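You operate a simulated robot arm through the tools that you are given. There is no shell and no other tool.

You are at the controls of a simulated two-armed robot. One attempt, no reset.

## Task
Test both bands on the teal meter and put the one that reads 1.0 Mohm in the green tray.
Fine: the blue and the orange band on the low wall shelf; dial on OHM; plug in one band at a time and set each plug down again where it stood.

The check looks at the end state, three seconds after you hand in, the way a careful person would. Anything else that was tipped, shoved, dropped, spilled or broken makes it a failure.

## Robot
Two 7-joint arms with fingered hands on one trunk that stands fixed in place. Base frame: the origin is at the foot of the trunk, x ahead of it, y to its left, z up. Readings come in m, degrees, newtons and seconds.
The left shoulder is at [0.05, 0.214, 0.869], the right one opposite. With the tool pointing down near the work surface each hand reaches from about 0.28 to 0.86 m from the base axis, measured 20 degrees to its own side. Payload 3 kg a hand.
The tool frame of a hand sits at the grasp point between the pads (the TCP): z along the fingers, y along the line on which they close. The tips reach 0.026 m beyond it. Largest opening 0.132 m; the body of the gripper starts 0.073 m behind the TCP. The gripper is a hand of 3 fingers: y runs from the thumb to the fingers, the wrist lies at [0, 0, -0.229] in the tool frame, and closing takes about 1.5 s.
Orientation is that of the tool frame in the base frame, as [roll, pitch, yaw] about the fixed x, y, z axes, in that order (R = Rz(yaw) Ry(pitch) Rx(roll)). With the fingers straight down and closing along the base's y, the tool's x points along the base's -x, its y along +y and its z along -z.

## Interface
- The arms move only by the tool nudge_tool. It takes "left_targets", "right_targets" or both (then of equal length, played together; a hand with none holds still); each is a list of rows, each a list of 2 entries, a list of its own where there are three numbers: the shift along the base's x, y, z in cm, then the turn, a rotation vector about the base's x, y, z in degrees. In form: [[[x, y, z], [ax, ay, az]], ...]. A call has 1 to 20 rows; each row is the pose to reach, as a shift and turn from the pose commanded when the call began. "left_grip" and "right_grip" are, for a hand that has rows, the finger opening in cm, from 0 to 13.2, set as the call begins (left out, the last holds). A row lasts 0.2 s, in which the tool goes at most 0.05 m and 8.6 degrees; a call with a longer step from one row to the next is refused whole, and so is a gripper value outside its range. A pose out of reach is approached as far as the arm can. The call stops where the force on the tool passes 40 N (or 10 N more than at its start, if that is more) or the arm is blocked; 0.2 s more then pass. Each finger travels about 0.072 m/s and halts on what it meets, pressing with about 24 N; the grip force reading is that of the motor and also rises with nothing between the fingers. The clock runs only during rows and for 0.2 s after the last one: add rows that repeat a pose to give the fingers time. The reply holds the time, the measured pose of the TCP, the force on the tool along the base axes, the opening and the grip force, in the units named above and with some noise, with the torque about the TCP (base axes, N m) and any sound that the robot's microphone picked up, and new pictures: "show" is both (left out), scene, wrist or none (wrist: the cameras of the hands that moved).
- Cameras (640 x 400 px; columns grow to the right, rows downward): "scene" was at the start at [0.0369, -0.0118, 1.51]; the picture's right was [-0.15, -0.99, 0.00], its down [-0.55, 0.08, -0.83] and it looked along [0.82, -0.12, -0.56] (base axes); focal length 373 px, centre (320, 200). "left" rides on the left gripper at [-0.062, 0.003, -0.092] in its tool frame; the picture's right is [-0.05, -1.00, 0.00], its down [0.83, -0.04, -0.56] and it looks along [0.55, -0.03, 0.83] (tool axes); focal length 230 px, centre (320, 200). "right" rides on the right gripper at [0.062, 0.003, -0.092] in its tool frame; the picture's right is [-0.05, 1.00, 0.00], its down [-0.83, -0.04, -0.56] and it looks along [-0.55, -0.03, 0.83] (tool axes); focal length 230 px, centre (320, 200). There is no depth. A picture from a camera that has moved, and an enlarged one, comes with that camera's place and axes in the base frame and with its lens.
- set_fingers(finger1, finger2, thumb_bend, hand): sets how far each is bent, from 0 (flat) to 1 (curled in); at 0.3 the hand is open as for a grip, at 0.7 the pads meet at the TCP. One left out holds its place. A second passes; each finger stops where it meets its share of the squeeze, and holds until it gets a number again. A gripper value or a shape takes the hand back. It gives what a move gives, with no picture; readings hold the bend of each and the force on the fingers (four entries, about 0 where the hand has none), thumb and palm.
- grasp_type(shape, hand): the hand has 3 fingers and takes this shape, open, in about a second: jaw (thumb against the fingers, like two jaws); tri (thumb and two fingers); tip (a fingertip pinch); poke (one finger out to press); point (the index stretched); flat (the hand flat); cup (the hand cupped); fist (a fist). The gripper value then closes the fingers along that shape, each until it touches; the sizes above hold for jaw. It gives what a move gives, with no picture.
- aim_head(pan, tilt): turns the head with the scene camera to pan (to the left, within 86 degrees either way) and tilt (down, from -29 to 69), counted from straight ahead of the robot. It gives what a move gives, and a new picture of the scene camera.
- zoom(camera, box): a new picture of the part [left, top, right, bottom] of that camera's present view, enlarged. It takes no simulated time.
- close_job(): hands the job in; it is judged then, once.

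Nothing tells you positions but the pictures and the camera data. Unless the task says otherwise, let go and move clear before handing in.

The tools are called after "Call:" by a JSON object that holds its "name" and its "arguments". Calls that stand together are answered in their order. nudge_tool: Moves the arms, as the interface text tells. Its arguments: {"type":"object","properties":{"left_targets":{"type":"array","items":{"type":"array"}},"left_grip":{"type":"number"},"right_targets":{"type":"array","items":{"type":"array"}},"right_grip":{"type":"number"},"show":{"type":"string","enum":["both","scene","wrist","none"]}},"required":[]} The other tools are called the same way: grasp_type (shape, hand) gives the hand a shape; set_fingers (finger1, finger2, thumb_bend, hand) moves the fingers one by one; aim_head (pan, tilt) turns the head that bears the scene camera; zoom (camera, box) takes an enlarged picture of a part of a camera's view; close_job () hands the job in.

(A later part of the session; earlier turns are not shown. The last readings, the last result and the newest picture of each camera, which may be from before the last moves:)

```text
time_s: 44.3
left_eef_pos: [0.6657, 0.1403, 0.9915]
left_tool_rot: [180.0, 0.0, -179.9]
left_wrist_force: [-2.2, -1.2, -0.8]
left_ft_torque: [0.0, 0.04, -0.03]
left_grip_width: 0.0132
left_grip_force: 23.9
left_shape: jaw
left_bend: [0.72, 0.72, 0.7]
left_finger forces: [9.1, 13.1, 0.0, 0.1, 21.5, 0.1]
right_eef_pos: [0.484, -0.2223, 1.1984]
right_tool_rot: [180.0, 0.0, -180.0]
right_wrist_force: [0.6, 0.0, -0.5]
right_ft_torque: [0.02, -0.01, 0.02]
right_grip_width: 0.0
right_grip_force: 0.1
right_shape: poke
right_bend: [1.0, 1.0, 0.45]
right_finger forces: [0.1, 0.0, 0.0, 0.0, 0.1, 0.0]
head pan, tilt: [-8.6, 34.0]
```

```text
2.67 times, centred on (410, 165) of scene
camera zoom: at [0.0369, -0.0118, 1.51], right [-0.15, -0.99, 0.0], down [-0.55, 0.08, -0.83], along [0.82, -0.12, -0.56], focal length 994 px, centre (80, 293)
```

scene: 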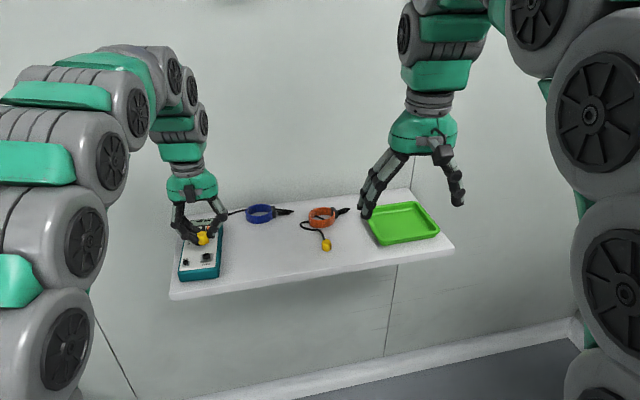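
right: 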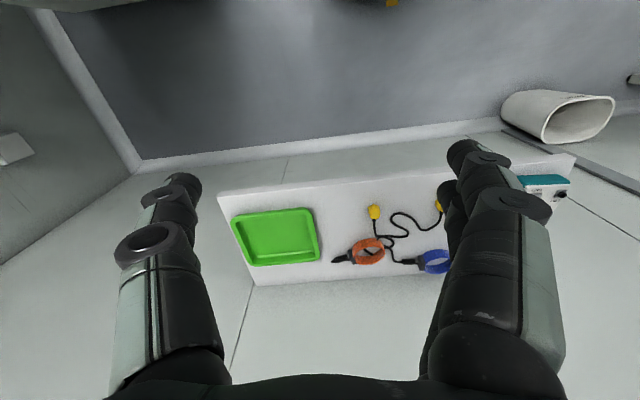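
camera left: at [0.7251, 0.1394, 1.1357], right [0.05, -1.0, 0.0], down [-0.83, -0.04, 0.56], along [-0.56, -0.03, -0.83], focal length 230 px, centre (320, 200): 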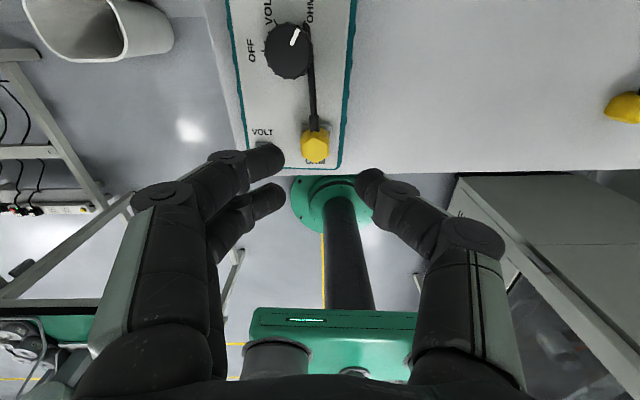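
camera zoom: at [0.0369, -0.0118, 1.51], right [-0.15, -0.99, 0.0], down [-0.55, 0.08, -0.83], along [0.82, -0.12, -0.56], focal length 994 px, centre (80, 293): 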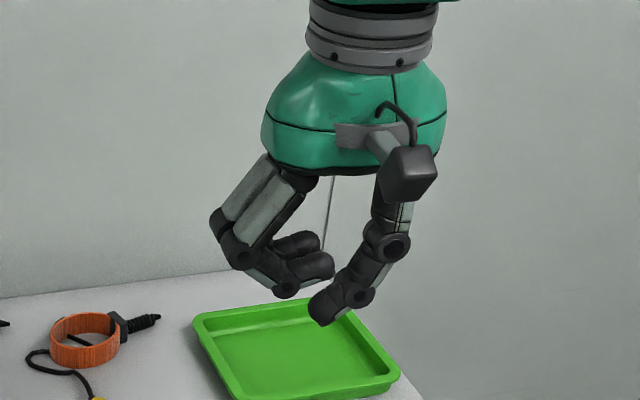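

In "poke" it's the thumb that presses with the curled fingers close by, which would crowd the left hand. I'll look at the "point" shape instead.

Call:
{"name": "grasp_type", "arguments": {"hand": "right", "shape": "point"}}

Call:
{"name": "zoom", "arguments": {"camera": "right", "box": [0, 0, 640, 400]}}

Call:
{"name": "zoom", "arguments": {"camera": "scene", "box": [340, 90, 480, 240]}}

```text
time_s: 45.2
left_eef_pos: [0.6651, 0.1408, 0.9912]
left_tool_rot: [-180.0, 0.0, -179.9]
left_wrist_force: [-1.1, -0.8, -0.6]
left_ft_torque: [0.02, 0.01, -0.01]
left_grip_width: 0.0132
left_grip_force: 24.2
left_shape: jaw
left_bend: [0.72, 0.72, 0.7]
left_finger forces: [9.6, 13.0, 0.1, 0.0, 21.7, 0.0]
right_eef_pos: [0.4841, -0.2226, 1.1984]
right_tool_rot: [180.0, 0.1, 180.0]
right_wrist_force: [0.0, 0.1, -0.3]
right_ft_torque: [-0.04, -0.02, 0.02]
right_grip_width: 0.0001
right_grip_force: 0.0
right_shape: point
right_bend: [0.24, 1.0, 0.48]
right_finger forces: [0.1, 0.0, 0.0, 0.1, 0.0, 0.1]
head pan, tilt: [-8.6, 34.0]
```

```text
1.00 times, centred on (320, 200) of right (not enlarged: the box is as wide or as high as the picture)
camera zoom: at [0.4231, -0.2192, 1.2894], right [0.05, 1.0, 0.0], down [0.83, -0.04, 0.56], along [0.55, -0.03, -0.83], focal length 230 px, centre (320, 200)
```

zoom: 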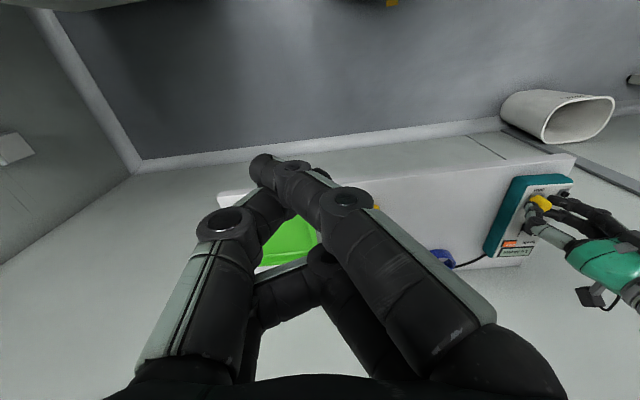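

```text
2.67 times, centred on (410, 165) of scene
camera zoom: at [0.0369, -0.0118, 1.51], right [-0.15, -0.99, 0.0], down [-0.55, 0.08, -0.83], along [0.82, -0.12, -0.56], focal length 994 px, centre (80, 293)
```

zoom: 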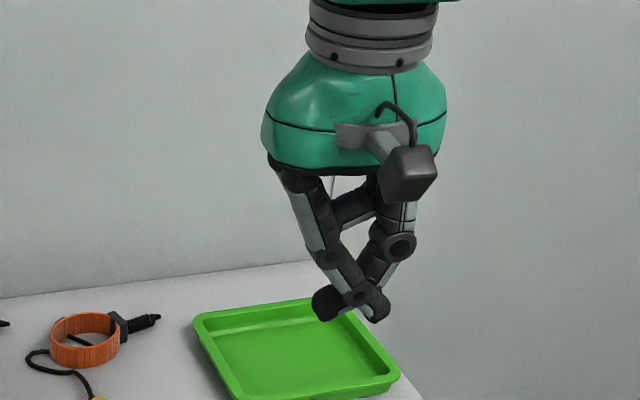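

"Point" isn't better. A firmer idea: tilt the right hand forward and clamp the front end of the meter by its sides from in front of the shelf, which holds it down for the pull. I'll return the right hand to jaw and start tilting it, well clear of everything.

Call:
{"name": "grasp_type", "arguments": {"hand": "right", "shape": "jaw"}}

Call:
{"name": "nudge_tool", "arguments": {"right_targets": [[[0, 2, -1], [0, -7, 0]], [[0, 4, -2], [0, -14, 0]], [[0, 6, -3], [0, -21, 0]], [[0, 8, -4], [0, -28, 0]], [[0, 10, -5], [0, -35, 0]], [[0, 11, -5], [0, -42, 0]], [[0, 12, -5], [0, -48, 0]], [[0, 12, -5], [0, -53, 0]], [[0, 12, -5], [0, -53, 0]]], "right_grip": 13.2}}

```text
time_s: 46.1
left_eef_pos: [0.6662, 0.1406, 0.992]
left_tool_rot: [-179.9, 0.0, -179.9]
left_wrist_force: [-1.2, -2.0, -0.8]
left_ft_torque: [-0.03, 0.01, -0.03]
left_grip_width: 0.0133
left_grip_force: 23.9
left_shape: jaw
left_bend: [0.72, 0.72, 0.7]
left_finger forces: [9.9, 13.1, 0.0, 0.0, 21.6, 0.0]
right_eef_pos: [0.4848, -0.2232, 1.1985]
right_tool_rot: [-180.0, 0.0, 180.0]
right_wrist_force: [0.2, -0.2, -0.1]
right_ft_torque: [0.01, 0.01, 0.02]
right_grip_width: 0.095
right_grip_force: 0.0
right_shape: jaw
right_bend: [0.3, 0.78, 0.3]
right_finger forces: [0.0, 0.1, 0.1, 0.0, 0.0, 0.0]
head pan, tilt: [-8.6, 34.0]
```

```text
time_s: 48.1
left_eef_pos: [0.6661, 0.1411, 0.9909]
left_tool_rot: [-179.9, 0.0, -179.9]
left_wrist_force: [0.0, 0.0, -1.0]
left_ft_torque: [-0.02, -0.02, -0.03]
left_grip_width: 0.013
left_grip_force: 24.4
left_shape: jaw
left_bend: [0.72, 0.72, 0.7]
left_finger forces: [10.9, 13.5, 0.0, 0.0, 21.5, 0.0]
right_eef_pos: [0.4861, -0.1022, 1.147]
right_tool_rot: [180.0, 52.9, 180.0]
right_wrist_force: [0.7, 0.1, -0.1]
right_ft_torque: [0.0, -0.01, 0.0]
right_grip_width: 0.0949
right_grip_force: 0.1
right_shape: jaw
right_bend: [0.3, 0.76, 0.3]
right_finger forces: [0.0, 0.0, 0.1, 0.0, 0.0, 0.0]
head pan, tilt: [-8.6, 34.0]
camera right: at [0.374, -0.0972, 1.1533], right [0.03, 1.0, 0.04], down [0.06, -0.04, 1.0], along [1.0, -0.03, -0.06], focal length 230 px, centre (320, 200)
```

scene: 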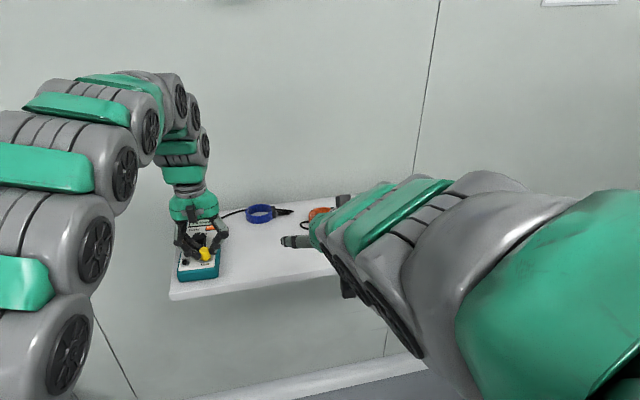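
right: 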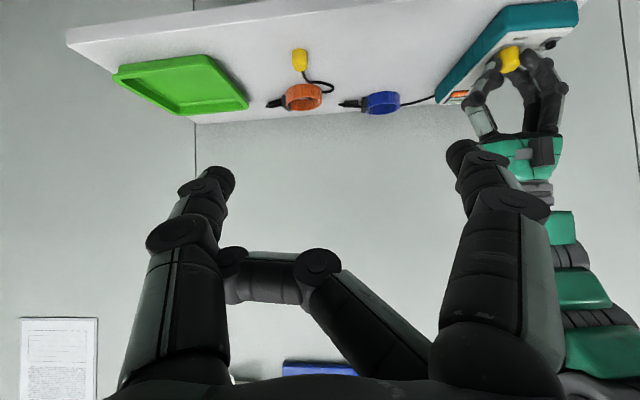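

The right hand's second finger is snagged on the thumb from the previous shape. I'll free it by opening the thumb, then the finger.

Call:
{"name": "set_fingers", "arguments": {"hand": "right", "thumb_bend": 0.0, "finger1": 0.3, "finger2": 0.6}}

Call:
{"name": "set_fingers", "arguments": {"hand": "right", "finger2": 0.3}}

Call:
{"name": "zoom", "arguments": {"camera": "right", "box": [0, 0, 640, 400]}}

```text
time_s: 49.1
left_eef_pos: [0.6656, 0.1407, 0.9904]
left_tool_rot: [180.0, 0.0, -179.9]
left_wrist_force: [0.5, -0.3, -0.4]
left_ft_torque: [0.05, 0.0, -0.01]
left_grip_width: 0.0134
left_grip_force: 23.7
left_shape: jaw
left_bend: [0.72, 0.72, 0.7]
left_finger forces: [11.0, 13.8, 0.0, 0.0, 21.4, 0.0]
right_eef_pos: [0.4841, -0.101, 1.1487]
right_tool_rot: [-180.0, 53.0, -180.0]
right_wrist_force: [-0.3, 0.3, 0.4]
right_ft_torque: [0.02, 0.01, 0.0]
right_grip_width: 0.1474
right_grip_force: 0.1
right_shape: fingers
right_bend: [0.3, 0.7, 0.15]
right_finger forces: [0.1, 0.1, 0.1, 0.0, 0.1, 0.0]
head pan, tilt: [-8.6, 34.0]
```

```text
time_s: 50.1
left_eef_pos: [0.6661, 0.1408, 0.9917]
left_tool_rot: [180.0, 0.0, -179.9]
left_wrist_force: [-0.1, -0.5, -0.8]
left_ft_torque: [0.01, 0.0, -0.02]
left_grip_width: 0.0131
left_grip_force: 23.7
left_shape: jaw
left_bend: [0.72, 0.72, 0.7]
left_finger forces: [11.4, 13.7, 0.0, 0.0, 21.5, 0.1]
right_eef_pos: [0.4846, -0.1011, 1.1477]
right_tool_rot: [-180.0, 52.9, 179.9]
right_wrist_force: [0.3, -0.5, 0.7]
right_ft_torque: [-0.01, 0.04, -0.03]
right_grip_width: 0.1473
right_grip_force: 0.1
right_shape: fingers
right_bend: [0.3, 0.7, 0.15]
right_finger forces: [0.1, 0.0, 0.0, 0.1, 0.0, 0.0]
head pan, tilt: [-8.6, 34.0]
```

```text
1.00 times, centred on (320, 200) of right (not enlarged: the box is as wide or as high as the picture)
camera zoom: at [0.374, -0.0973, 1.1535], right [0.03, 1.0, 0.04], down [0.06, -0.04, 1.0], along [1.0, -0.03, -0.06], focal length 230 px, centre (320, 200)
```

zoom: 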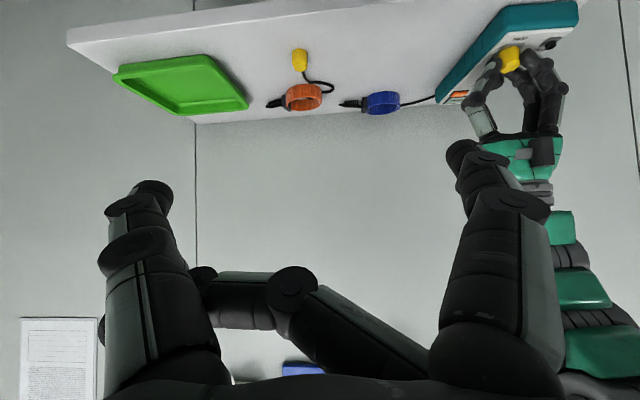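

Call:
{"name": "set_fingers", "arguments": {"hand": "right", "finger2": 1.0}}

Call:
{"name": "set_fingers", "arguments": {"hand": "right", "thumb_bend": 0.0}}

Call:
{"name": "zoom", "arguments": {"camera": "right", "box": [0, 0, 640, 400]}}

```text
time_s: 51.1
left_eef_pos: [0.6651, 0.1405, 0.9913]
left_tool_rot: [-180.0, 0.0, -179.9]
left_wrist_force: [1.4, -0.6, -1.0]
left_ft_torque: [0.01, -0.02, -0.04]
left_grip_width: 0.0131
left_grip_force: 23.5
left_shape: jaw
left_bend: [0.72, 0.72, 0.7]
left_finger forces: [11.7, 13.7, 0.0, 0.0, 21.5, 0.1]
right_eef_pos: [0.4852, -0.1012, 1.1479]
right_tool_rot: [180.0, 53.0, 179.9]
right_wrist_force: [0.1, 0.2, 0.5]
right_ft_torque: [-0.01, -0.01, 0.02]
right_grip_width: 0.1465
right_grip_force: 0.0
right_shape: fingers
right_bend: [0.3, 0.77, 0.16]
right_finger forces: [0.1, 0.0, 0.0, 0.0, 0.0, 0.1]
head pan, tilt: [-8.6, 34.0]
```

```text
time_s: 52.1
left_eef_pos: [0.6658, 0.14, 0.9905]
left_tool_rot: [179.9, -0.1, -179.9]
left_wrist_force: [1.1, 0.2, -1.1]
left_ft_torque: [-0.01, -0.01, -0.04]
left_grip_width: 0.013
left_grip_force: 24.1
left_shape: jaw
left_bend: [0.72, 0.72, 0.7]
left_finger forces: [11.8, 13.8, 0.1, 0.0, 21.4, 0.0]
right_eef_pos: [0.485, -0.1026, 1.1472]
right_tool_rot: [179.9, 53.0, 179.9]
right_wrist_force: [-0.3, 0.0, 0.2]
right_ft_torque: [0.0, 0.03, -0.02]
right_grip_width: 0.1435
right_grip_force: 0.1
right_shape: fingers
right_bend: [0.3, 0.78, 0.15]
right_finger forces: [0.0, 0.0, 0.0, 0.0, 0.1, 0.0]
head pan, tilt: [-8.6, 34.0]
```

```text
1.00 times, centred on (320, 200) of right (not enlarged: the box is as wide or as high as the picture)
camera zoom: at [0.374, -0.0973, 1.1535], right [0.03, 1.0, 0.04], down [0.06, -0.04, 1.0], along [1.0, -0.03, -0.06], focal length 230 px, centre (320, 200)
```

zoom: 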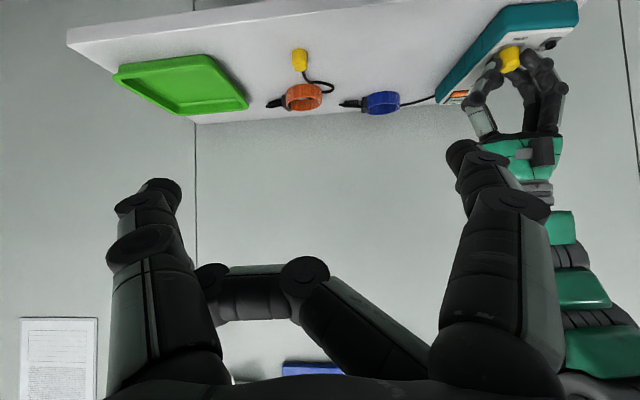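

Call:
{"name": "set_fingers", "arguments": {"hand": "right", "thumb_bend": 0.5, "finger2": 1.0}}

Call:
{"name": "zoom", "arguments": {"camera": "right", "box": [0, 100, 640, 400]}}

```text
time_s: 53.1
left_eef_pos: [0.6658, 0.1398, 0.9913]
left_tool_rot: [180.0, 0.0, -180.0]
left_wrist_force: [2.1, -0.1, -0.5]
left_ft_torque: [0.01, 0.01, 0.0]
left_grip_width: 0.013
left_grip_force: 23.8
left_shape: jaw
left_bend: [0.72, 0.72, 0.7]
left_finger forces: [11.8, 14.0, 0.0, 0.0, 21.3, 0.1]
right_eef_pos: [0.4851, -0.1016, 1.1481]
right_tool_rot: [180.0, 53.0, 180.0]
right_wrist_force: [0.2, -0.4, -0.3]
right_ft_torque: [-0.01, 0.02, 0.0]
right_grip_width: 0.0933
right_grip_force: 0.2
right_shape: fingers
right_bend: [0.3, 0.88, 0.5]
right_finger forces: [0.0, 0.0, 0.0, 0.0, 0.0, 0.1]
head pan, tilt: [-8.6, 34.0]
```

```text
1.00 times, centred on (320, 250) of right (not enlarged: the box is as wide or as high as the picture)
camera zoom: at [0.374, -0.0972, 1.1535], right [0.03, 1.0, 0.04], down [0.06, -0.04, 1.0], along [1.0, -0.03, -0.06], focal length 230 px, centre (320, 150)
```

zoom: 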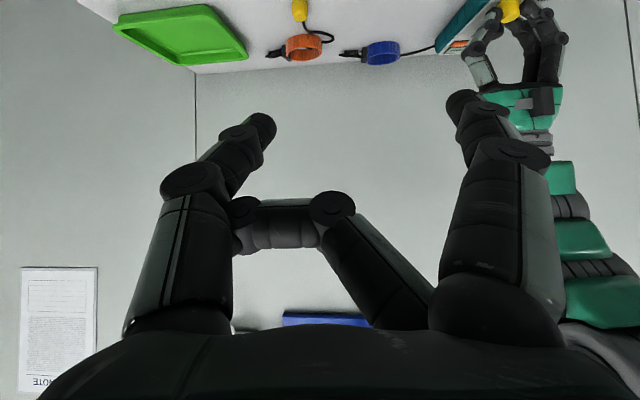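

Call:
{"name": "set_fingers", "arguments": {"hand": "right", "thumb_bend": 0.8, "finger2": 1.0}}

Call:
{"name": "zoom", "arguments": {"camera": "right", "box": [0, 100, 640, 400]}}

Call:
{"name": "zoom", "arguments": {"camera": "scene", "box": [250, 150, 400, 310]}}

```text
time_s: 54.1
left_eef_pos: [0.6657, 0.1406, 0.992]
left_tool_rot: [-180.0, 0.0, -179.8]
left_wrist_force: [1.6, 0.2, -1.1]
left_ft_torque: [-0.01, -0.01, -0.03]
left_grip_width: 0.0132
left_grip_force: 24.1
left_shape: jaw
left_bend: [0.72, 0.72, 0.7]
left_finger forces: [11.9, 14.0, 0.1, 0.0, 21.5, 0.0]
right_eef_pos: [0.4842, -0.1001, 1.1483]
right_tool_rot: [-180.0, 53.0, -180.0]
right_wrist_force: [-0.1, 1.0, 0.5]
right_ft_torque: [-0.03, 0.02, -0.02]
right_grip_width: 0.0492
right_grip_force: 0.1
right_shape: fingers
right_bend: [0.3, 0.96, 0.8]
right_finger forces: [0.0, 0.0, 0.0, 0.0, 0.0, 0.0]
head pan, tilt: [-8.6, 34.0]
```

```text
1.00 times, centred on (320, 250) of right (not enlarged: the box is as wide or as high as the picture)
camera zoom: at [0.374, -0.0973, 1.1535], right [0.03, 1.0, 0.04], down [0.06, -0.04, 1.0], along [1.0, -0.03, -0.06], focal length 230 px, centre (320, 150)
```

zoom: 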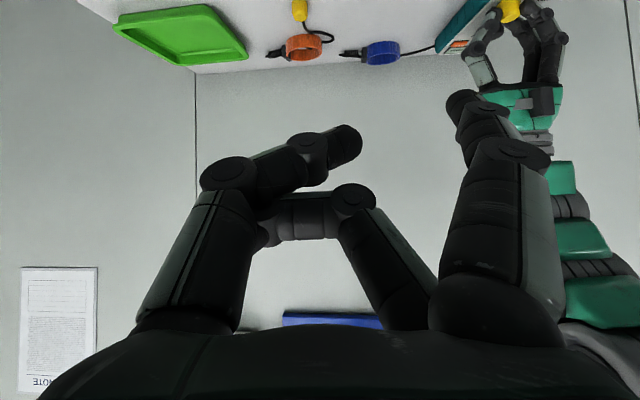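

```text
2.50 times, centred on (325, 230) of scene
camera zoom: at [0.0369, -0.0118, 1.51], right [-0.15, -0.99, 0.0], down [-0.55, 0.08, -0.83], along [0.82, -0.12, -0.56], focal length 932 px, centre (308, 125)
```

zoom: 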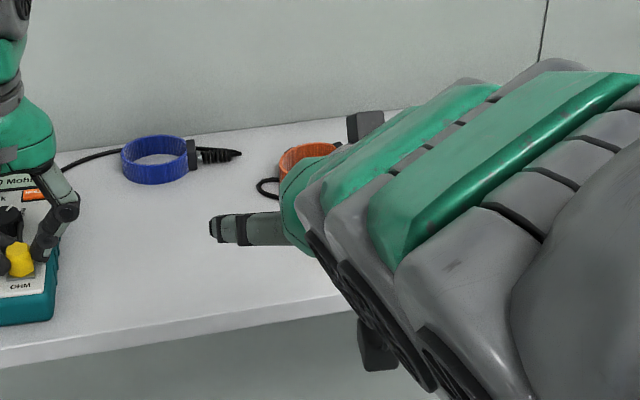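

Call:
{"name": "set_fingers", "arguments": {"hand": "right", "thumb_bend": 1.0}}

Call:
{"name": "set_fingers", "arguments": {"hand": "right", "finger2": 0.3}}

Call:
{"name": "zoom", "arguments": {"camera": "right", "box": [0, 100, 640, 400]}}

```text
time_s: 55.1
left_eef_pos: [0.6665, 0.1402, 0.991]
left_tool_rot: [-180.0, 0.0, -179.9]
left_wrist_force: [1.2, 0.3, -1.8]
left_ft_torque: [-0.01, -0.01, -0.06]
left_grip_width: 0.0131
left_grip_force: 23.6
left_shape: jaw
left_bend: [0.72, 0.72, 0.7]
left_finger forces: [12.0, 13.9, 0.1, 0.0, 21.3, 0.0]
right_eef_pos: [0.485, -0.1011, 1.1482]
right_tool_rot: [-180.0, 53.0, -180.0]
right_wrist_force: [0.5, 0.5, 0.9]
right_ft_torque: [-0.05, 0.03, 0.02]
right_grip_width: 0.0463
right_grip_force: 0.1
right_shape: fingers
right_bend: [0.3, 1.0, 0.97]
right_finger forces: [0.1, 0.1, 0.1, 0.0, 0.0, 0.0]
head pan, tilt: [-8.6, 34.0]
```

```text
time_s: 56.1
left_eef_pos: [0.6659, 0.14, 0.991]
left_tool_rot: [179.8, 0.0, -179.9]
left_wrist_force: [0.9, -0.3, -0.9]
left_ft_torque: [0.0, -0.02, 0.0]
left_grip_width: 0.0128
left_grip_force: 24.0
left_shape: jaw
left_bend: [0.72, 0.72, 0.7]
left_finger forces: [12.0, 14.1, 0.1, 0.0, 21.4, 0.0]
right_eef_pos: [0.4855, -0.1011, 1.1484]
right_tool_rot: [-180.0, 53.0, -180.0]
right_wrist_force: [0.2, 0.0, -0.2]
right_ft_torque: [-0.03, -0.03, 0.01]
right_grip_width: 0.0463
right_grip_force: 0.0
right_shape: fingers
right_bend: [0.3, 0.99, 0.96]
right_finger forces: [0.0, 0.1, 0.0, 0.0, 0.1, 0.1]
head pan, tilt: [-8.6, 34.0]
```

```text
1.00 times, centred on (320, 250) of right (not enlarged: the box is as wide or as high as the picture)
camera zoom: at [0.374, -0.0972, 1.1535], right [0.03, 1.0, 0.04], down [0.06, -0.04, 1.0], along [1.0, -0.03, -0.06], focal length 230 px, centre (320, 150)
```

zoom: 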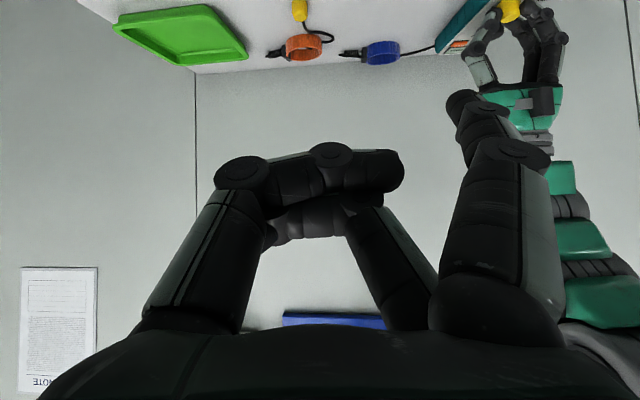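

Call:
{"name": "set_fingers", "arguments": {"hand": "right", "thumb_bend": 0.75, "finger2": 1.0}}

Call:
{"name": "set_fingers", "arguments": {"hand": "right", "thumb_bend": 0.3, "finger2": 1.0}}

Call:
{"name": "zoom", "arguments": {"camera": "right", "box": [0, 100, 640, 400]}}

```text
time_s: 57.1
left_eef_pos: [0.6664, 0.14, 0.9915]
left_tool_rot: [179.9, 0.0, -179.9]
left_wrist_force: [1.6, -0.2, -0.9]
left_ft_torque: [0.0, -0.04, -0.04]
left_grip_width: 0.0131
left_grip_force: 24.0
left_shape: jaw
left_bend: [0.72, 0.72, 0.7]
left_finger forces: [12.1, 14.1, 0.1, 0.0, 21.4, 0.1]
right_eef_pos: [0.4846, -0.1018, 1.1489]
right_tool_rot: [-180.0, 53.0, -179.9]
right_wrist_force: [-0.3, 0.0, 1.1]
right_ft_torque: [0.01, -0.03, 0.0]
right_grip_width: 0.0527
right_grip_force: 0.0
right_shape: fingers
right_bend: [0.3, 0.97, 0.75]
right_finger forces: [0.0, 0.0, 0.1, 0.0, 0.0, 0.0]
head pan, tilt: [-8.6, 34.0]
```

```text
time_s: 58.1
left_eef_pos: [0.6655, 0.1407, 0.9928]
left_tool_rot: [-180.0, -0.1, -179.9]
left_wrist_force: [1.8, 0.5, -0.3]
left_ft_torque: [0.01, -0.02, -0.03]
left_grip_width: 0.0133
left_grip_force: 23.7
left_shape: jaw
left_bend: [0.72, 0.72, 0.7]
left_finger forces: [12.1, 14.3, 0.0, 0.0, 21.4, 0.0]
right_eef_pos: [0.4836, -0.1013, 1.1478]
right_tool_rot: [-180.0, 53.0, 179.9]
right_wrist_force: [0.1, -0.7, 1.2]
right_ft_torque: [0.01, 0.0, 0.03]
right_grip_width: 0.1233
right_grip_force: 0.1
right_shape: fingers
right_bend: [0.3, 0.89, 0.3]
right_finger forces: [0.1, 0.1, 0.1, 0.1, 0.1, 0.0]
head pan, tilt: [-8.6, 34.0]
```

```text
1.00 times, centred on (320, 250) of right (not enlarged: the box is as wide or as high as the picture)
camera zoom: at [0.374, -0.0972, 1.1535], right [0.03, 1.0, 0.04], down [0.06, -0.04, 1.0], along [1.0, -0.03, -0.06], focal length 230 px, centre (320, 150)
```

zoom: 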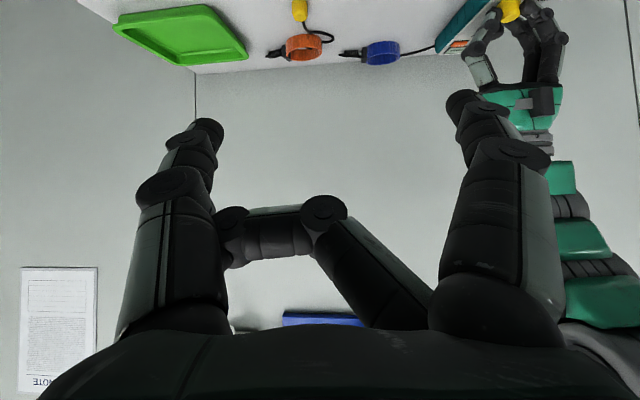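

Call:
{"name": "set_fingers", "arguments": {"hand": "right", "thumb_bend": 0.55, "finger2": 0.5}}

Call:
{"name": "zoom", "arguments": {"camera": "right", "box": [100, 180, 460, 400]}}

```text
time_s: 59.1
left_eef_pos: [0.6658, 0.1407, 0.9917]
left_tool_rot: [-179.9, 0.0, -179.9]
left_wrist_force: [1.3, -0.5, -0.4]
left_ft_torque: [0.02, -0.02, -0.02]
left_grip_width: 0.0133
left_grip_force: 24.2
left_shape: jaw
left_bend: [0.72, 0.72, 0.7]
left_finger forces: [12.5, 14.2, 0.0, 0.0, 21.4, 0.0]
right_eef_pos: [0.4847, -0.1015, 1.1487]
right_tool_rot: [180.0, 53.1, -180.0]
right_wrist_force: [0.9, 0.2, 0.2]
right_ft_torque: [0.02, -0.01, -0.02]
right_grip_width: 0.0912
right_grip_force: 0.1
right_shape: fingers
right_bend: [0.3, 0.85, 0.55]
right_finger forces: [0.0, 0.0, 0.0, 0.0, 0.0, 0.0]
head pan, tilt: [-8.6, 34.0]
```

```text
1.78 times, centred on (280, 290) of right
camera zoom: at [0.374, -0.0972, 1.1535], right [0.03, 1.0, 0.04], down [0.06, -0.04, 1.0], along [1.0, -0.03, -0.06], focal length 409 px, centre (391, 40)
```

zoom: 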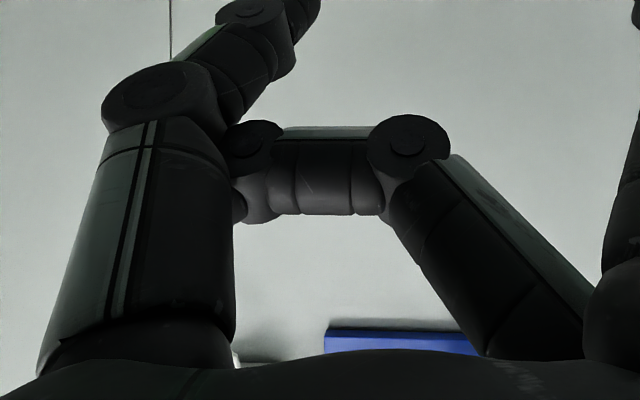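

Call:
{"name": "grasp_type", "arguments": {"hand": "right", "shape": "fist"}}

Call:
{"name": "grasp_type", "arguments": {"hand": "right", "shape": "flat"}}

Call:
{"name": "zoom", "arguments": {"camera": "right", "box": [0, 100, 640, 400]}}

```text
time_s: 60.0
left_eef_pos: [0.6667, 0.1399, 0.9917]
left_tool_rot: [-180.0, 0.0, -179.9]
left_wrist_force: [1.5, -0.2, -0.8]
left_ft_torque: [0.0, -0.03, -0.01]
left_grip_width: 0.013
left_grip_force: 24.1
left_shape: jaw
left_bend: [0.72, 0.72, 0.7]
left_finger forces: [12.5, 14.4, 0.1, 0.0, 21.2, 0.1]
right_eef_pos: [0.4853, -0.1006, 1.1476]
right_tool_rot: [-180.0, 53.0, 180.0]
right_wrist_force: [0.2, 1.0, 0.0]
right_ft_torque: [-0.03, -0.02, 0.01]
right_grip_width: 0.0
right_grip_force: 0.0
right_shape: fist
right_bend: [0.88, 1.0, 0.54]
right_finger forces: [0.1, 0.1, 0.0, 0.0, 0.0, 0.1]
head pan, tilt: [-8.6, 34.0]
```

```text
time_s: 60.9
left_eef_pos: [0.6662, 0.1397, 0.9917]
left_tool_rot: [179.9, 0.0, -179.9]
left_wrist_force: [1.5, -0.2, -1.4]
left_ft_torque: [0.03, 0.0, -0.03]
left_grip_width: 0.0129
left_grip_force: 23.5
left_shape: jaw
left_bend: [0.72, 0.72, 0.7]
left_finger forces: [12.5, 14.6, 0.1, 0.0, 21.2, 0.0]
right_eef_pos: [0.4846, -0.1009, 1.1477]
right_tool_rot: [-180.0, 53.0, -180.0]
right_wrist_force: [0.3, -1.2, -0.3]
right_ft_torque: [0.0, -0.01, 0.01]
right_grip_width: 0.126
right_grip_force: 0.1
right_shape: flat
right_bend: [0.27, 0.3, 0.16]
right_finger forces: [0.0, 0.0, 0.1, 0.1, 0.0, 0.0]
head pan, tilt: [-8.6, 34.0]
```

```text
1.00 times, centred on (320, 250) of right (not enlarged: the box is as wide or as high as the picture)
camera zoom: at [0.3741, -0.0972, 1.1535], right [0.03, 1.0, 0.04], down [0.06, -0.04, 1.0], along [1.0, -0.03, -0.06], focal length 230 px, centre (320, 150)
```

zoom: 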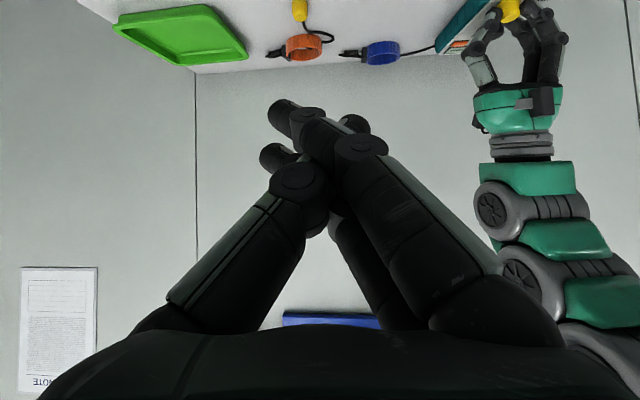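

The finger is free. Back to the jaw shape.

Call:
{"name": "grasp_type", "arguments": {"hand": "right", "shape": "jaw"}}

Call:
{"name": "zoom", "arguments": {"camera": "right", "box": [0, 0, 640, 400]}}

```text
time_s: 61.8
left_eef_pos: [0.6665, 0.1404, 0.9901]
left_tool_rot: [180.0, 0.0, -180.0]
left_wrist_force: [1.6, 0.4, -0.8]
left_ft_torque: [-0.01, -0.01, 0.0]
left_grip_width: 0.0125
left_grip_force: 23.7
left_shape: jaw
left_bend: [0.72, 0.72, 0.7]
left_finger forces: [12.6, 14.5, 0.0, 0.0, 21.3, 0.0]
right_eef_pos: [0.4849, -0.101, 1.1468]
right_tool_rot: [179.9, 53.0, 179.9]
right_wrist_force: [0.2, -0.6, -0.1]
right_ft_torque: [0.01, -0.01, 0.0]
right_grip_width: 0.0
right_grip_force: 0.1
right_shape: jaw
right_bend: [0.56, 0.56, 0.39]
right_finger forces: [0.0, 0.0, 0.0, 0.0, 0.0, 0.0]
head pan, tilt: [-8.6, 34.0]
```

```text
1.00 times, centred on (320, 200) of right (not enlarged: the box is as wide or as high as the picture)
camera zoom: at [0.3741, -0.0972, 1.1535], right [0.03, 1.0, 0.04], down [0.06, -0.04, 1.0], along [1.0, -0.03, -0.06], focal length 230 px, centre (320, 200)
```

zoom: 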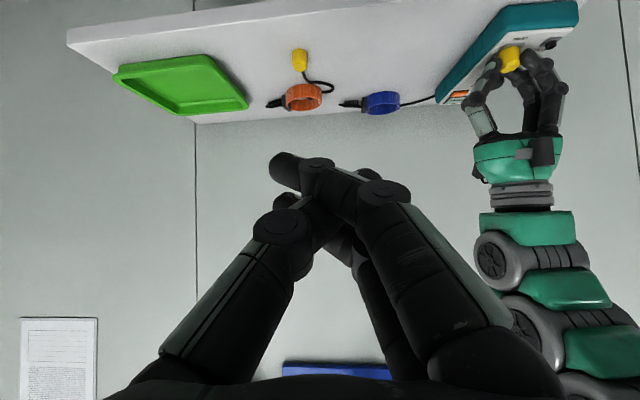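

Fingers and thumb are now interleaved. Going through "fist" and then "poke" (which was reached cleanly before) should untangle them.

Call:
{"name": "grasp_type", "arguments": {"hand": "right", "shape": "fist"}}

Call:
{"name": "zoom", "arguments": {"camera": "right", "box": [0, 100, 640, 400]}}

Call:
{"name": "grasp_type", "arguments": {"hand": "right", "shape": "poke"}}

Call:
{"name": "zoom", "arguments": {"camera": "right", "box": [0, 100, 640, 400]}}

```text
time_s: 62.7
left_eef_pos: [0.6654, 0.1413, 0.9909]
left_tool_rot: [180.0, 0.0, -179.9]
left_wrist_force: [1.6, -0.6, -1.0]
left_ft_torque: [0.03, -0.02, -0.04]
left_grip_width: 0.0129
left_grip_force: 23.6
left_shape: jaw
left_bend: [0.72, 0.72, 0.7]
left_finger forces: [12.9, 14.7, 0.0, 0.0, 21.3, 0.0]
right_eef_pos: [0.4846, -0.1012, 1.1474]
right_tool_rot: [-180.0, 53.0, 180.0]
right_wrist_force: [0.4, 0.2, 0.0]
right_ft_torque: [0.0, 0.01, 0.03]
right_grip_width: 0.0002
right_grip_force: 0.1
right_shape: fist
right_bend: [1.0, 1.0, 0.54]
right_finger forces: [0.0, 0.0, 0.0, 0.1, 0.0, 0.0]
head pan, tilt: [-8.6, 34.0]
```

```text
1.00 times, centred on (320, 250) of right (not enlarged: the box is as wide or as high as the picture)
camera zoom: at [0.374, -0.0973, 1.1535], right [0.03, 1.0, 0.04], down [0.06, -0.04, 1.0], along [1.0, -0.03, -0.06], focal length 230 px, centre (320, 150)
```

zoom: 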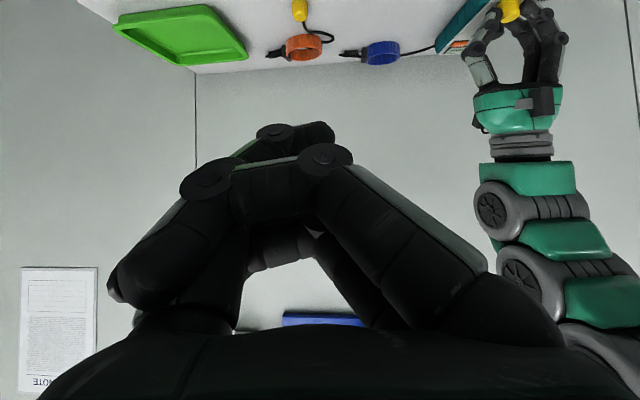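

```text
time_s: 63.6
left_eef_pos: [0.6653, 0.1405, 0.9912]
left_tool_rot: [-180.0, 0.1, -179.9]
left_wrist_force: [2.1, 0.0, -0.4]
left_ft_torque: [0.06, 0.0, -0.03]
left_grip_width: 0.0128
left_grip_force: 24.2
left_shape: jaw
left_bend: [0.72, 0.72, 0.7]
left_finger forces: [12.7, 14.6, 0.0, 0.0, 21.2, 0.0]
right_eef_pos: [0.4843, -0.102, 1.1465]
right_tool_rot: [-179.9, 53.0, 180.0]
right_wrist_force: [0.0, -0.1, 0.0]
right_ft_torque: [-0.01, 0.01, 0.0]
right_grip_width: 0.0
right_grip_force: 0.0
right_shape: poke
right_bend: [1.0, 1.0, 0.44]
right_finger forces: [0.0, 0.0, 0.1, 0.0, 0.0, 0.1]
head pan, tilt: [-8.6, 34.0]
```

```text
1.00 times, centred on (320, 250) of right (not enlarged: the box is as wide or as high as the picture)
camera zoom: at [0.3741, -0.0972, 1.1535], right [0.03, 1.0, 0.04], down [0.06, -0.04, 1.0], along [1.0, -0.03, -0.06], focal length 230 px, centre (320, 150)
```

zoom: 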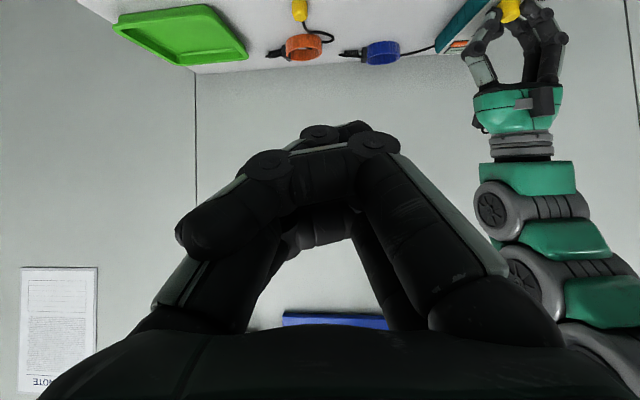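

Call:
{"name": "grasp_type", "arguments": {"hand": "right", "shape": "cup"}}

Call:
{"name": "zoom", "arguments": {"camera": "right", "box": [0, 100, 640, 400]}}

Call:
{"name": "grasp_type", "arguments": {"hand": "right", "shape": "tri"}}

Call:
{"name": "zoom", "arguments": {"camera": "right", "box": [0, 100, 640, 400]}}

```text
time_s: 64.5
left_eef_pos: [0.6658, 0.1391, 0.9917]
left_tool_rot: [180.0, -0.1, -179.8]
left_wrist_force: [1.4, 0.3, -0.5]
left_ft_torque: [0.02, 0.0, -0.02]
left_grip_width: 0.013
left_grip_force: 24.2
left_shape: jaw
left_bend: [0.72, 0.72, 0.7]
left_finger forces: [13.0, 14.7, 0.0, 0.0, 21.1, 0.0]
right_eef_pos: [0.4837, -0.1018, 1.1469]
right_tool_rot: [179.9, 53.1, 180.0]
right_wrist_force: [0.5, 0.4, -0.9]
right_ft_torque: [0.04, -0.01, 0.05]
right_grip_width: 0.0234
right_grip_force: 0.1
right_shape: cup
right_bend: [0.17, 0.17, 0.24]
right_finger forces: [0.1, 0.0, 0.1, 0.1, 0.0, 0.0]
head pan, tilt: [-8.6, 34.0]
```

```text
1.00 times, centred on (320, 250) of right (not enlarged: the box is as wide or as high as the picture)
camera zoom: at [0.3741, -0.0972, 1.1535], right [0.03, 1.0, 0.04], down [0.06, -0.04, 1.0], along [1.0, -0.03, -0.06], focal length 230 px, centre (320, 150)
```

zoom: 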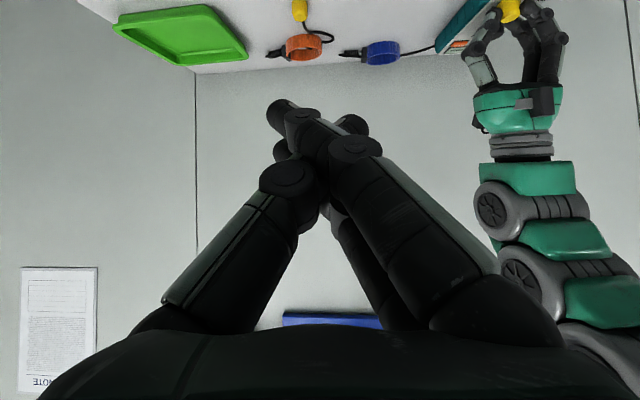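

```text
time_s: 65.4
left_eef_pos: [0.6666, 0.1411, 0.9915]
left_tool_rot: [179.9, 0.0, -179.8]
left_wrist_force: [2.1, 0.3, -0.9]
left_ft_torque: [-0.02, -0.03, -0.04]
left_grip_width: 0.013
left_grip_force: 24.3
left_shape: jaw
left_bend: [0.72, 0.72, 0.7]
left_finger forces: [12.9, 14.7, 0.0, 0.0, 21.2, 0.1]
right_eef_pos: [0.4845, -0.1014, 1.1486]
right_tool_rot: [-180.0, 53.0, 180.0]
right_wrist_force: [0.0, 0.3, -0.4]
right_ft_torque: [0.02, 0.0, 0.02]
right_grip_width: 0.0
right_grip_force: 0.1
right_shape: tri
right_bend: [0.56, 0.56, 0.4]
right_finger forces: [0.1, 0.0, 0.1, 0.0, 0.0, 0.0]
head pan, tilt: [-8.6, 34.0]
```

```text
1.00 times, centred on (320, 250) of right (not enlarged: the box is as wide or as high as the picture)
camera zoom: at [0.3741, -0.0972, 1.1534], right [0.03, 1.0, 0.04], down [0.06, -0.04, 1.0], along [1.0, -0.03, -0.06], focal length 230 px, centre (320, 150)
```

zoom: 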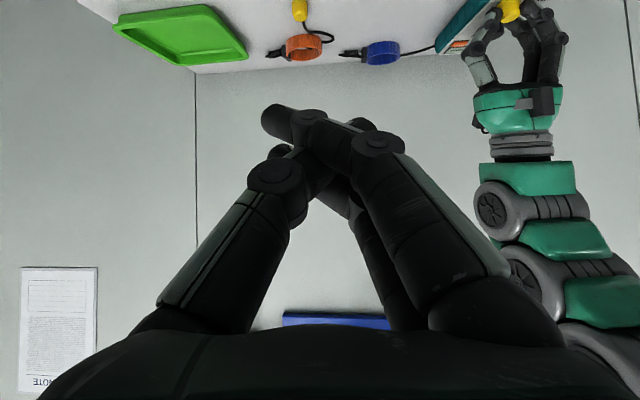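

Call:
{"name": "grasp_type", "arguments": {"hand": "right", "shape": "cup"}}

Call:
{"name": "set_fingers", "arguments": {"hand": "right", "thumb_bend": 1.0}}

Call:
{"name": "zoom", "arguments": {"camera": "right", "box": [0, 100, 640, 400]}}

```text
time_s: 66.3
left_eef_pos: [0.6653, 0.1406, 0.9909]
left_tool_rot: [180.0, 0.1, -179.9]
left_wrist_force: [2.2, -0.4, -0.4]
left_ft_torque: [0.02, -0.02, -0.04]
left_grip_width: 0.0129
left_grip_force: 23.8
left_shape: jaw
left_bend: [0.72, 0.72, 0.7]
left_finger forces: [13.0, 14.8, 0.0, 0.0, 21.2, 0.1]
right_eef_pos: [0.4843, -0.1012, 1.1475]
right_tool_rot: [180.0, 53.1, 180.0]
right_wrist_force: [-0.5, -0.4, -0.1]
right_ft_torque: [-0.02, 0.01, 0.02]
right_grip_width: 0.0285
right_grip_force: 0.0
right_shape: cup
right_bend: [0.14, 0.14, 0.25]
right_finger forces: [0.0, 0.0, 0.1, 0.1, 0.0, 0.1]
head pan, tilt: [-8.6, 34.0]
```

```text
time_s: 67.3
left_eef_pos: [0.6663, 0.1389, 0.9922]
left_tool_rot: [180.0, -0.1, -179.9]
left_wrist_force: [1.3, 0.4, -0.4]
left_ft_torque: [0.05, -0.02, -0.02]
left_grip_width: 0.0132
left_grip_force: 24.6
left_shape: jaw
left_bend: [0.72, 0.72, 0.7]
left_finger forces: [13.0, 14.9, 0.0, 0.0, 21.0, 0.0]
right_eef_pos: [0.484, -0.1015, 1.1479]
right_tool_rot: [-180.0, 53.1, 180.0]
right_wrist_force: [-0.1, 0.0, 0.0]
right_ft_torque: [-0.01, -0.01, 0.0]
right_grip_width: 0.0333
right_grip_force: 0.0
right_shape: fingers
right_bend: [0.13, 0.13, 0.97]
right_finger forces: [0.0, 0.0, 0.0, 0.0, 0.1, 0.0]
head pan, tilt: [-8.6, 34.0]
```

```text
1.00 times, centred on (320, 250) of right (not enlarged: the box is as wide or as high as the picture)
camera zoom: at [0.3741, -0.0972, 1.1534], right [0.03, 1.0, 0.04], down [0.06, -0.04, 1.0], along [1.0, -0.03, -0.06], focal length 230 px, centre (320, 150)
```

zoom: 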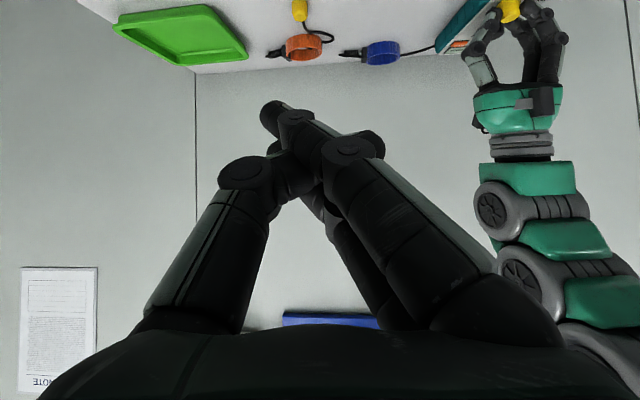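

Call:
{"name": "set_fingers", "arguments": {"hand": "right", "finger1": 0.0, "finger2": 0.0, "thumb_bend": 1.0}}

Call:
{"name": "zoom", "arguments": {"camera": "right", "box": [0, 100, 640, 400]}}

Call:
{"name": "zoom", "arguments": {"camera": "right", "box": [200, 180, 440, 340]}}

```text
time_s: 68.3
left_eef_pos: [0.6662, 0.1401, 0.9906]
left_tool_rot: [-180.0, 0.0, -179.8]
left_wrist_force: [1.4, 1.0, -0.9]
left_ft_torque: [0.0, -0.04, 0.0]
left_grip_width: 0.0128
left_grip_force: 23.9
left_shape: jaw
left_bend: [0.72, 0.72, 0.7]
left_finger forces: [13.2, 14.9, 0.0, 0.1, 21.0, 0.1]
right_eef_pos: [0.4846, -0.1018, 1.1476]
right_tool_rot: [-179.9, 53.0, 180.0]
right_wrist_force: [-0.4, 0.3, 0.4]
right_ft_torque: [-0.03, 0.0, 0.0]
right_grip_width: 0.0355
right_grip_force: 0.1
right_shape: fingers
right_bend: [0.08, 0.08, 0.94]
right_finger forces: [0.0, 0.0, 0.0, 0.0, 0.1, 0.2]
head pan, tilt: [-8.6, 34.0]
```

```text
1.00 times, centred on (320, 250) of right (not enlarged: the box is as wide or as high as the picture)
camera zoom: at [0.3741, -0.0972, 1.1534], right [0.03, 1.0, 0.04], down [0.06, -0.04, 1.0], along [1.0, -0.03, -0.06], focal length 230 px, centre (320, 150)
```

zoom: 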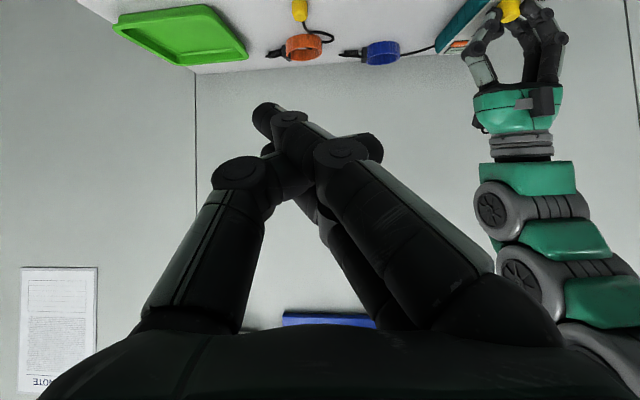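

```text
2.50 times, centred on (320, 260) of right
camera zoom: at [0.3741, -0.0972, 1.1534], right [0.03, 1.0, 0.04], down [0.06, -0.04, 1.0], along [1.0, -0.03, -0.06], focal length 575 px, centre (320, 50)
```

zoom: 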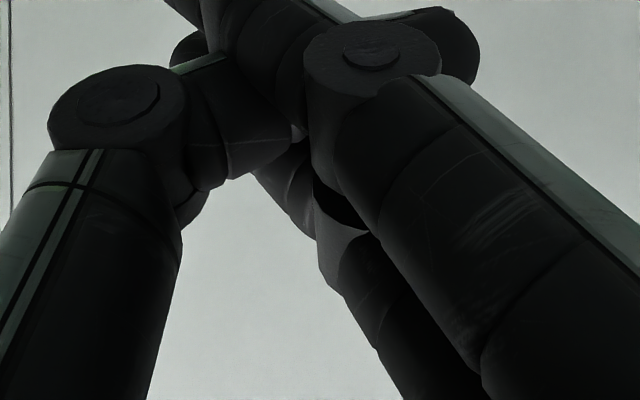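

Call:
{"name": "grasp_type", "arguments": {"hand": "right", "shape": "tip"}}

Call:
{"name": "zoom", "arguments": {"camera": "right", "box": [0, 100, 640, 400]}}

Call:
{"name": "set_fingers", "arguments": {"hand": "right", "thumb_bend": 1.0, "finger1": 0.3, "finger2": 0.3}}

Call:
{"name": "zoom", "arguments": {"camera": "right", "box": [0, 100, 640, 400]}}

```text
time_s: 69.2
left_eef_pos: [0.6659, 0.1405, 0.9914]
left_tool_rot: [179.9, 0.0, -179.9]
left_wrist_force: [1.6, -0.5, -1.2]
left_ft_torque: [0.01, -0.06, -0.03]
left_grip_width: 0.0131
left_grip_force: 23.5
left_shape: jaw
left_bend: [0.72, 0.72, 0.7]
left_finger forces: [13.3, 14.9, 0.1, 0.0, 21.1, 0.0]
right_eef_pos: [0.4857, -0.1012, 1.1482]
right_tool_rot: [-179.9, 53.0, 180.0]
right_wrist_force: [0.0, 0.2, 0.3]
right_ft_torque: [0.05, 0.01, 0.04]
right_grip_width: 0.132
right_grip_force: 0.0
right_shape: tip
right_bend: [0.31, 0.3, 0.3]
right_finger forces: [0.1, 0.0, 0.0, 0.0, 0.1, 0.0]
head pan, tilt: [-8.6, 34.0]
```

```text
1.00 times, centred on (320, 250) of right (not enlarged: the box is as wide or as high as the picture)
camera zoom: at [0.3741, -0.0972, 1.1535], right [0.03, 1.0, 0.04], down [0.06, -0.04, 1.0], along [1.0, -0.03, -0.06], focal length 230 px, centre (320, 150)
```

zoom: 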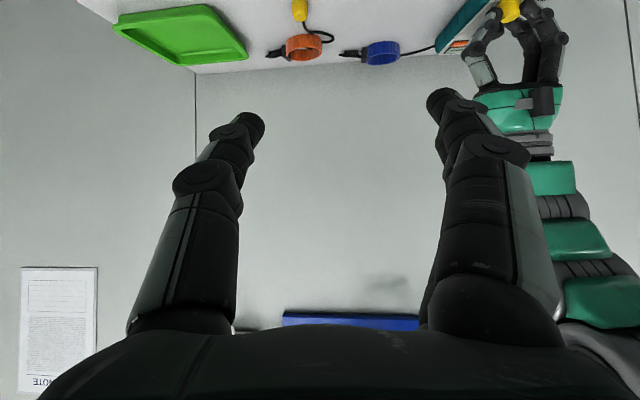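

```text
time_s: 70.2
left_eef_pos: [0.6655, 0.141, 0.9915]
left_tool_rot: [180.0, 0.1, -180.0]
left_wrist_force: [1.7, -0.5, 0.0]
left_ft_torque: [0.01, -0.04, -0.03]
left_grip_width: 0.0128
left_grip_force: 24.2
left_shape: jaw
left_bend: [0.72, 0.72, 0.7]
left_finger forces: [13.2, 15.1, 0.1, 0.1, 21.1, 0.1]
right_eef_pos: [0.4862, -0.1008, 1.1488]
right_tool_rot: [-179.9, 53.1, 180.0]
right_wrist_force: [0.1, -0.3, 0.2]
right_ft_torque: [-0.01, -0.01, 0.02]
right_grip_width: 0.0476
right_grip_force: 0.1
right_shape: fingers
right_bend: [0.3, 0.3, 1.0]
right_finger forces: [0.0, 0.1, 0.0, 0.0, 0.1, 0.1]
head pan, tilt: [-8.6, 34.0]
```

```text
1.00 times, centred on (320, 250) of right (not enlarged: the box is as wide or as high as the picture)
camera zoom: at [0.374, -0.0972, 1.1535], right [0.03, 1.0, 0.04], down [0.06, -0.04, 1.0], along [1.0, -0.03, -0.06], focal length 230 px, centre (320, 150)
```

zoom: 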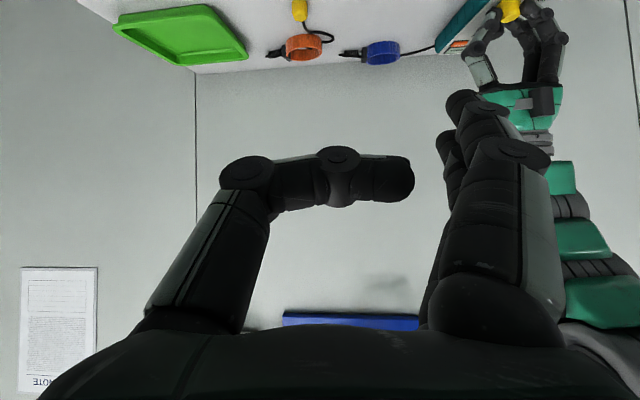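

Untangled: all fingers open freely now. Restoring the plain open jaw.

Call:
{"name": "grasp_type", "arguments": {"hand": "right", "shape": "jaw"}}

Call:
{"name": "zoom", "arguments": {"camera": "right", "box": [0, 0, 640, 400]}}

Call:
{"name": "zoom", "arguments": {"camera": "scene", "box": [150, 100, 410, 310]}}

```text
time_s: 71.1
left_eef_pos: [0.6664, 0.1406, 0.9903]
left_tool_rot: [180.0, 0.0, -179.9]
left_wrist_force: [1.5, 0.1, -0.3]
left_ft_torque: [0.01, -0.02, -0.03]
left_grip_width: 0.0127
left_grip_force: 24.2
left_shape: jaw
left_bend: [0.72, 0.72, 0.7]
left_finger forces: [13.3, 15.1, 0.1, 0.0, 21.0, 0.1]
right_eef_pos: [0.4852, -0.1012, 1.1475]
right_tool_rot: [-179.9, 53.0, -179.9]
right_wrist_force: [0.1, -0.3, 0.5]
right_ft_torque: [0.03, -0.01, -0.05]
right_grip_width: 0.1319
right_grip_force: 0.1
right_shape: jaw
right_bend: [0.3, 0.3, 0.3]
right_finger forces: [0.0, 0.0, 0.0, 0.0, 0.0, 0.0]
head pan, tilt: [-8.6, 34.0]
```

```text
1.00 times, centred on (320, 200) of right (not enlarged: the box is as wide or as high as the picture)
camera zoom: at [0.374, -0.0973, 1.1534], right [0.03, 1.0, 0.04], down [0.06, -0.04, 1.0], along [1.0, -0.03, -0.06], focal length 230 px, centre (320, 200)
```

zoom: 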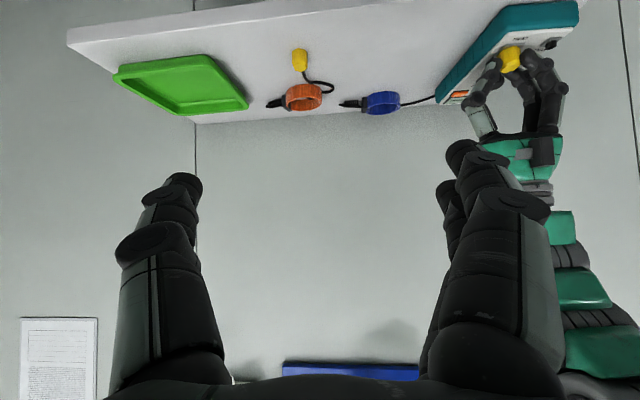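

```text
1.90 times, centred on (280, 205) of scene
camera zoom: at [0.0369, -0.0118, 1.51], right [-0.15, -0.99, 0.0], down [-0.55, 0.08, -0.83], along [0.82, -0.12, -0.56], focal length 710 px, centre (396, 190)
```

zoom: 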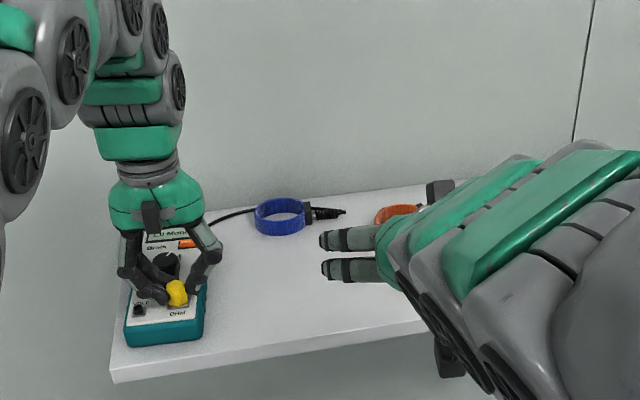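

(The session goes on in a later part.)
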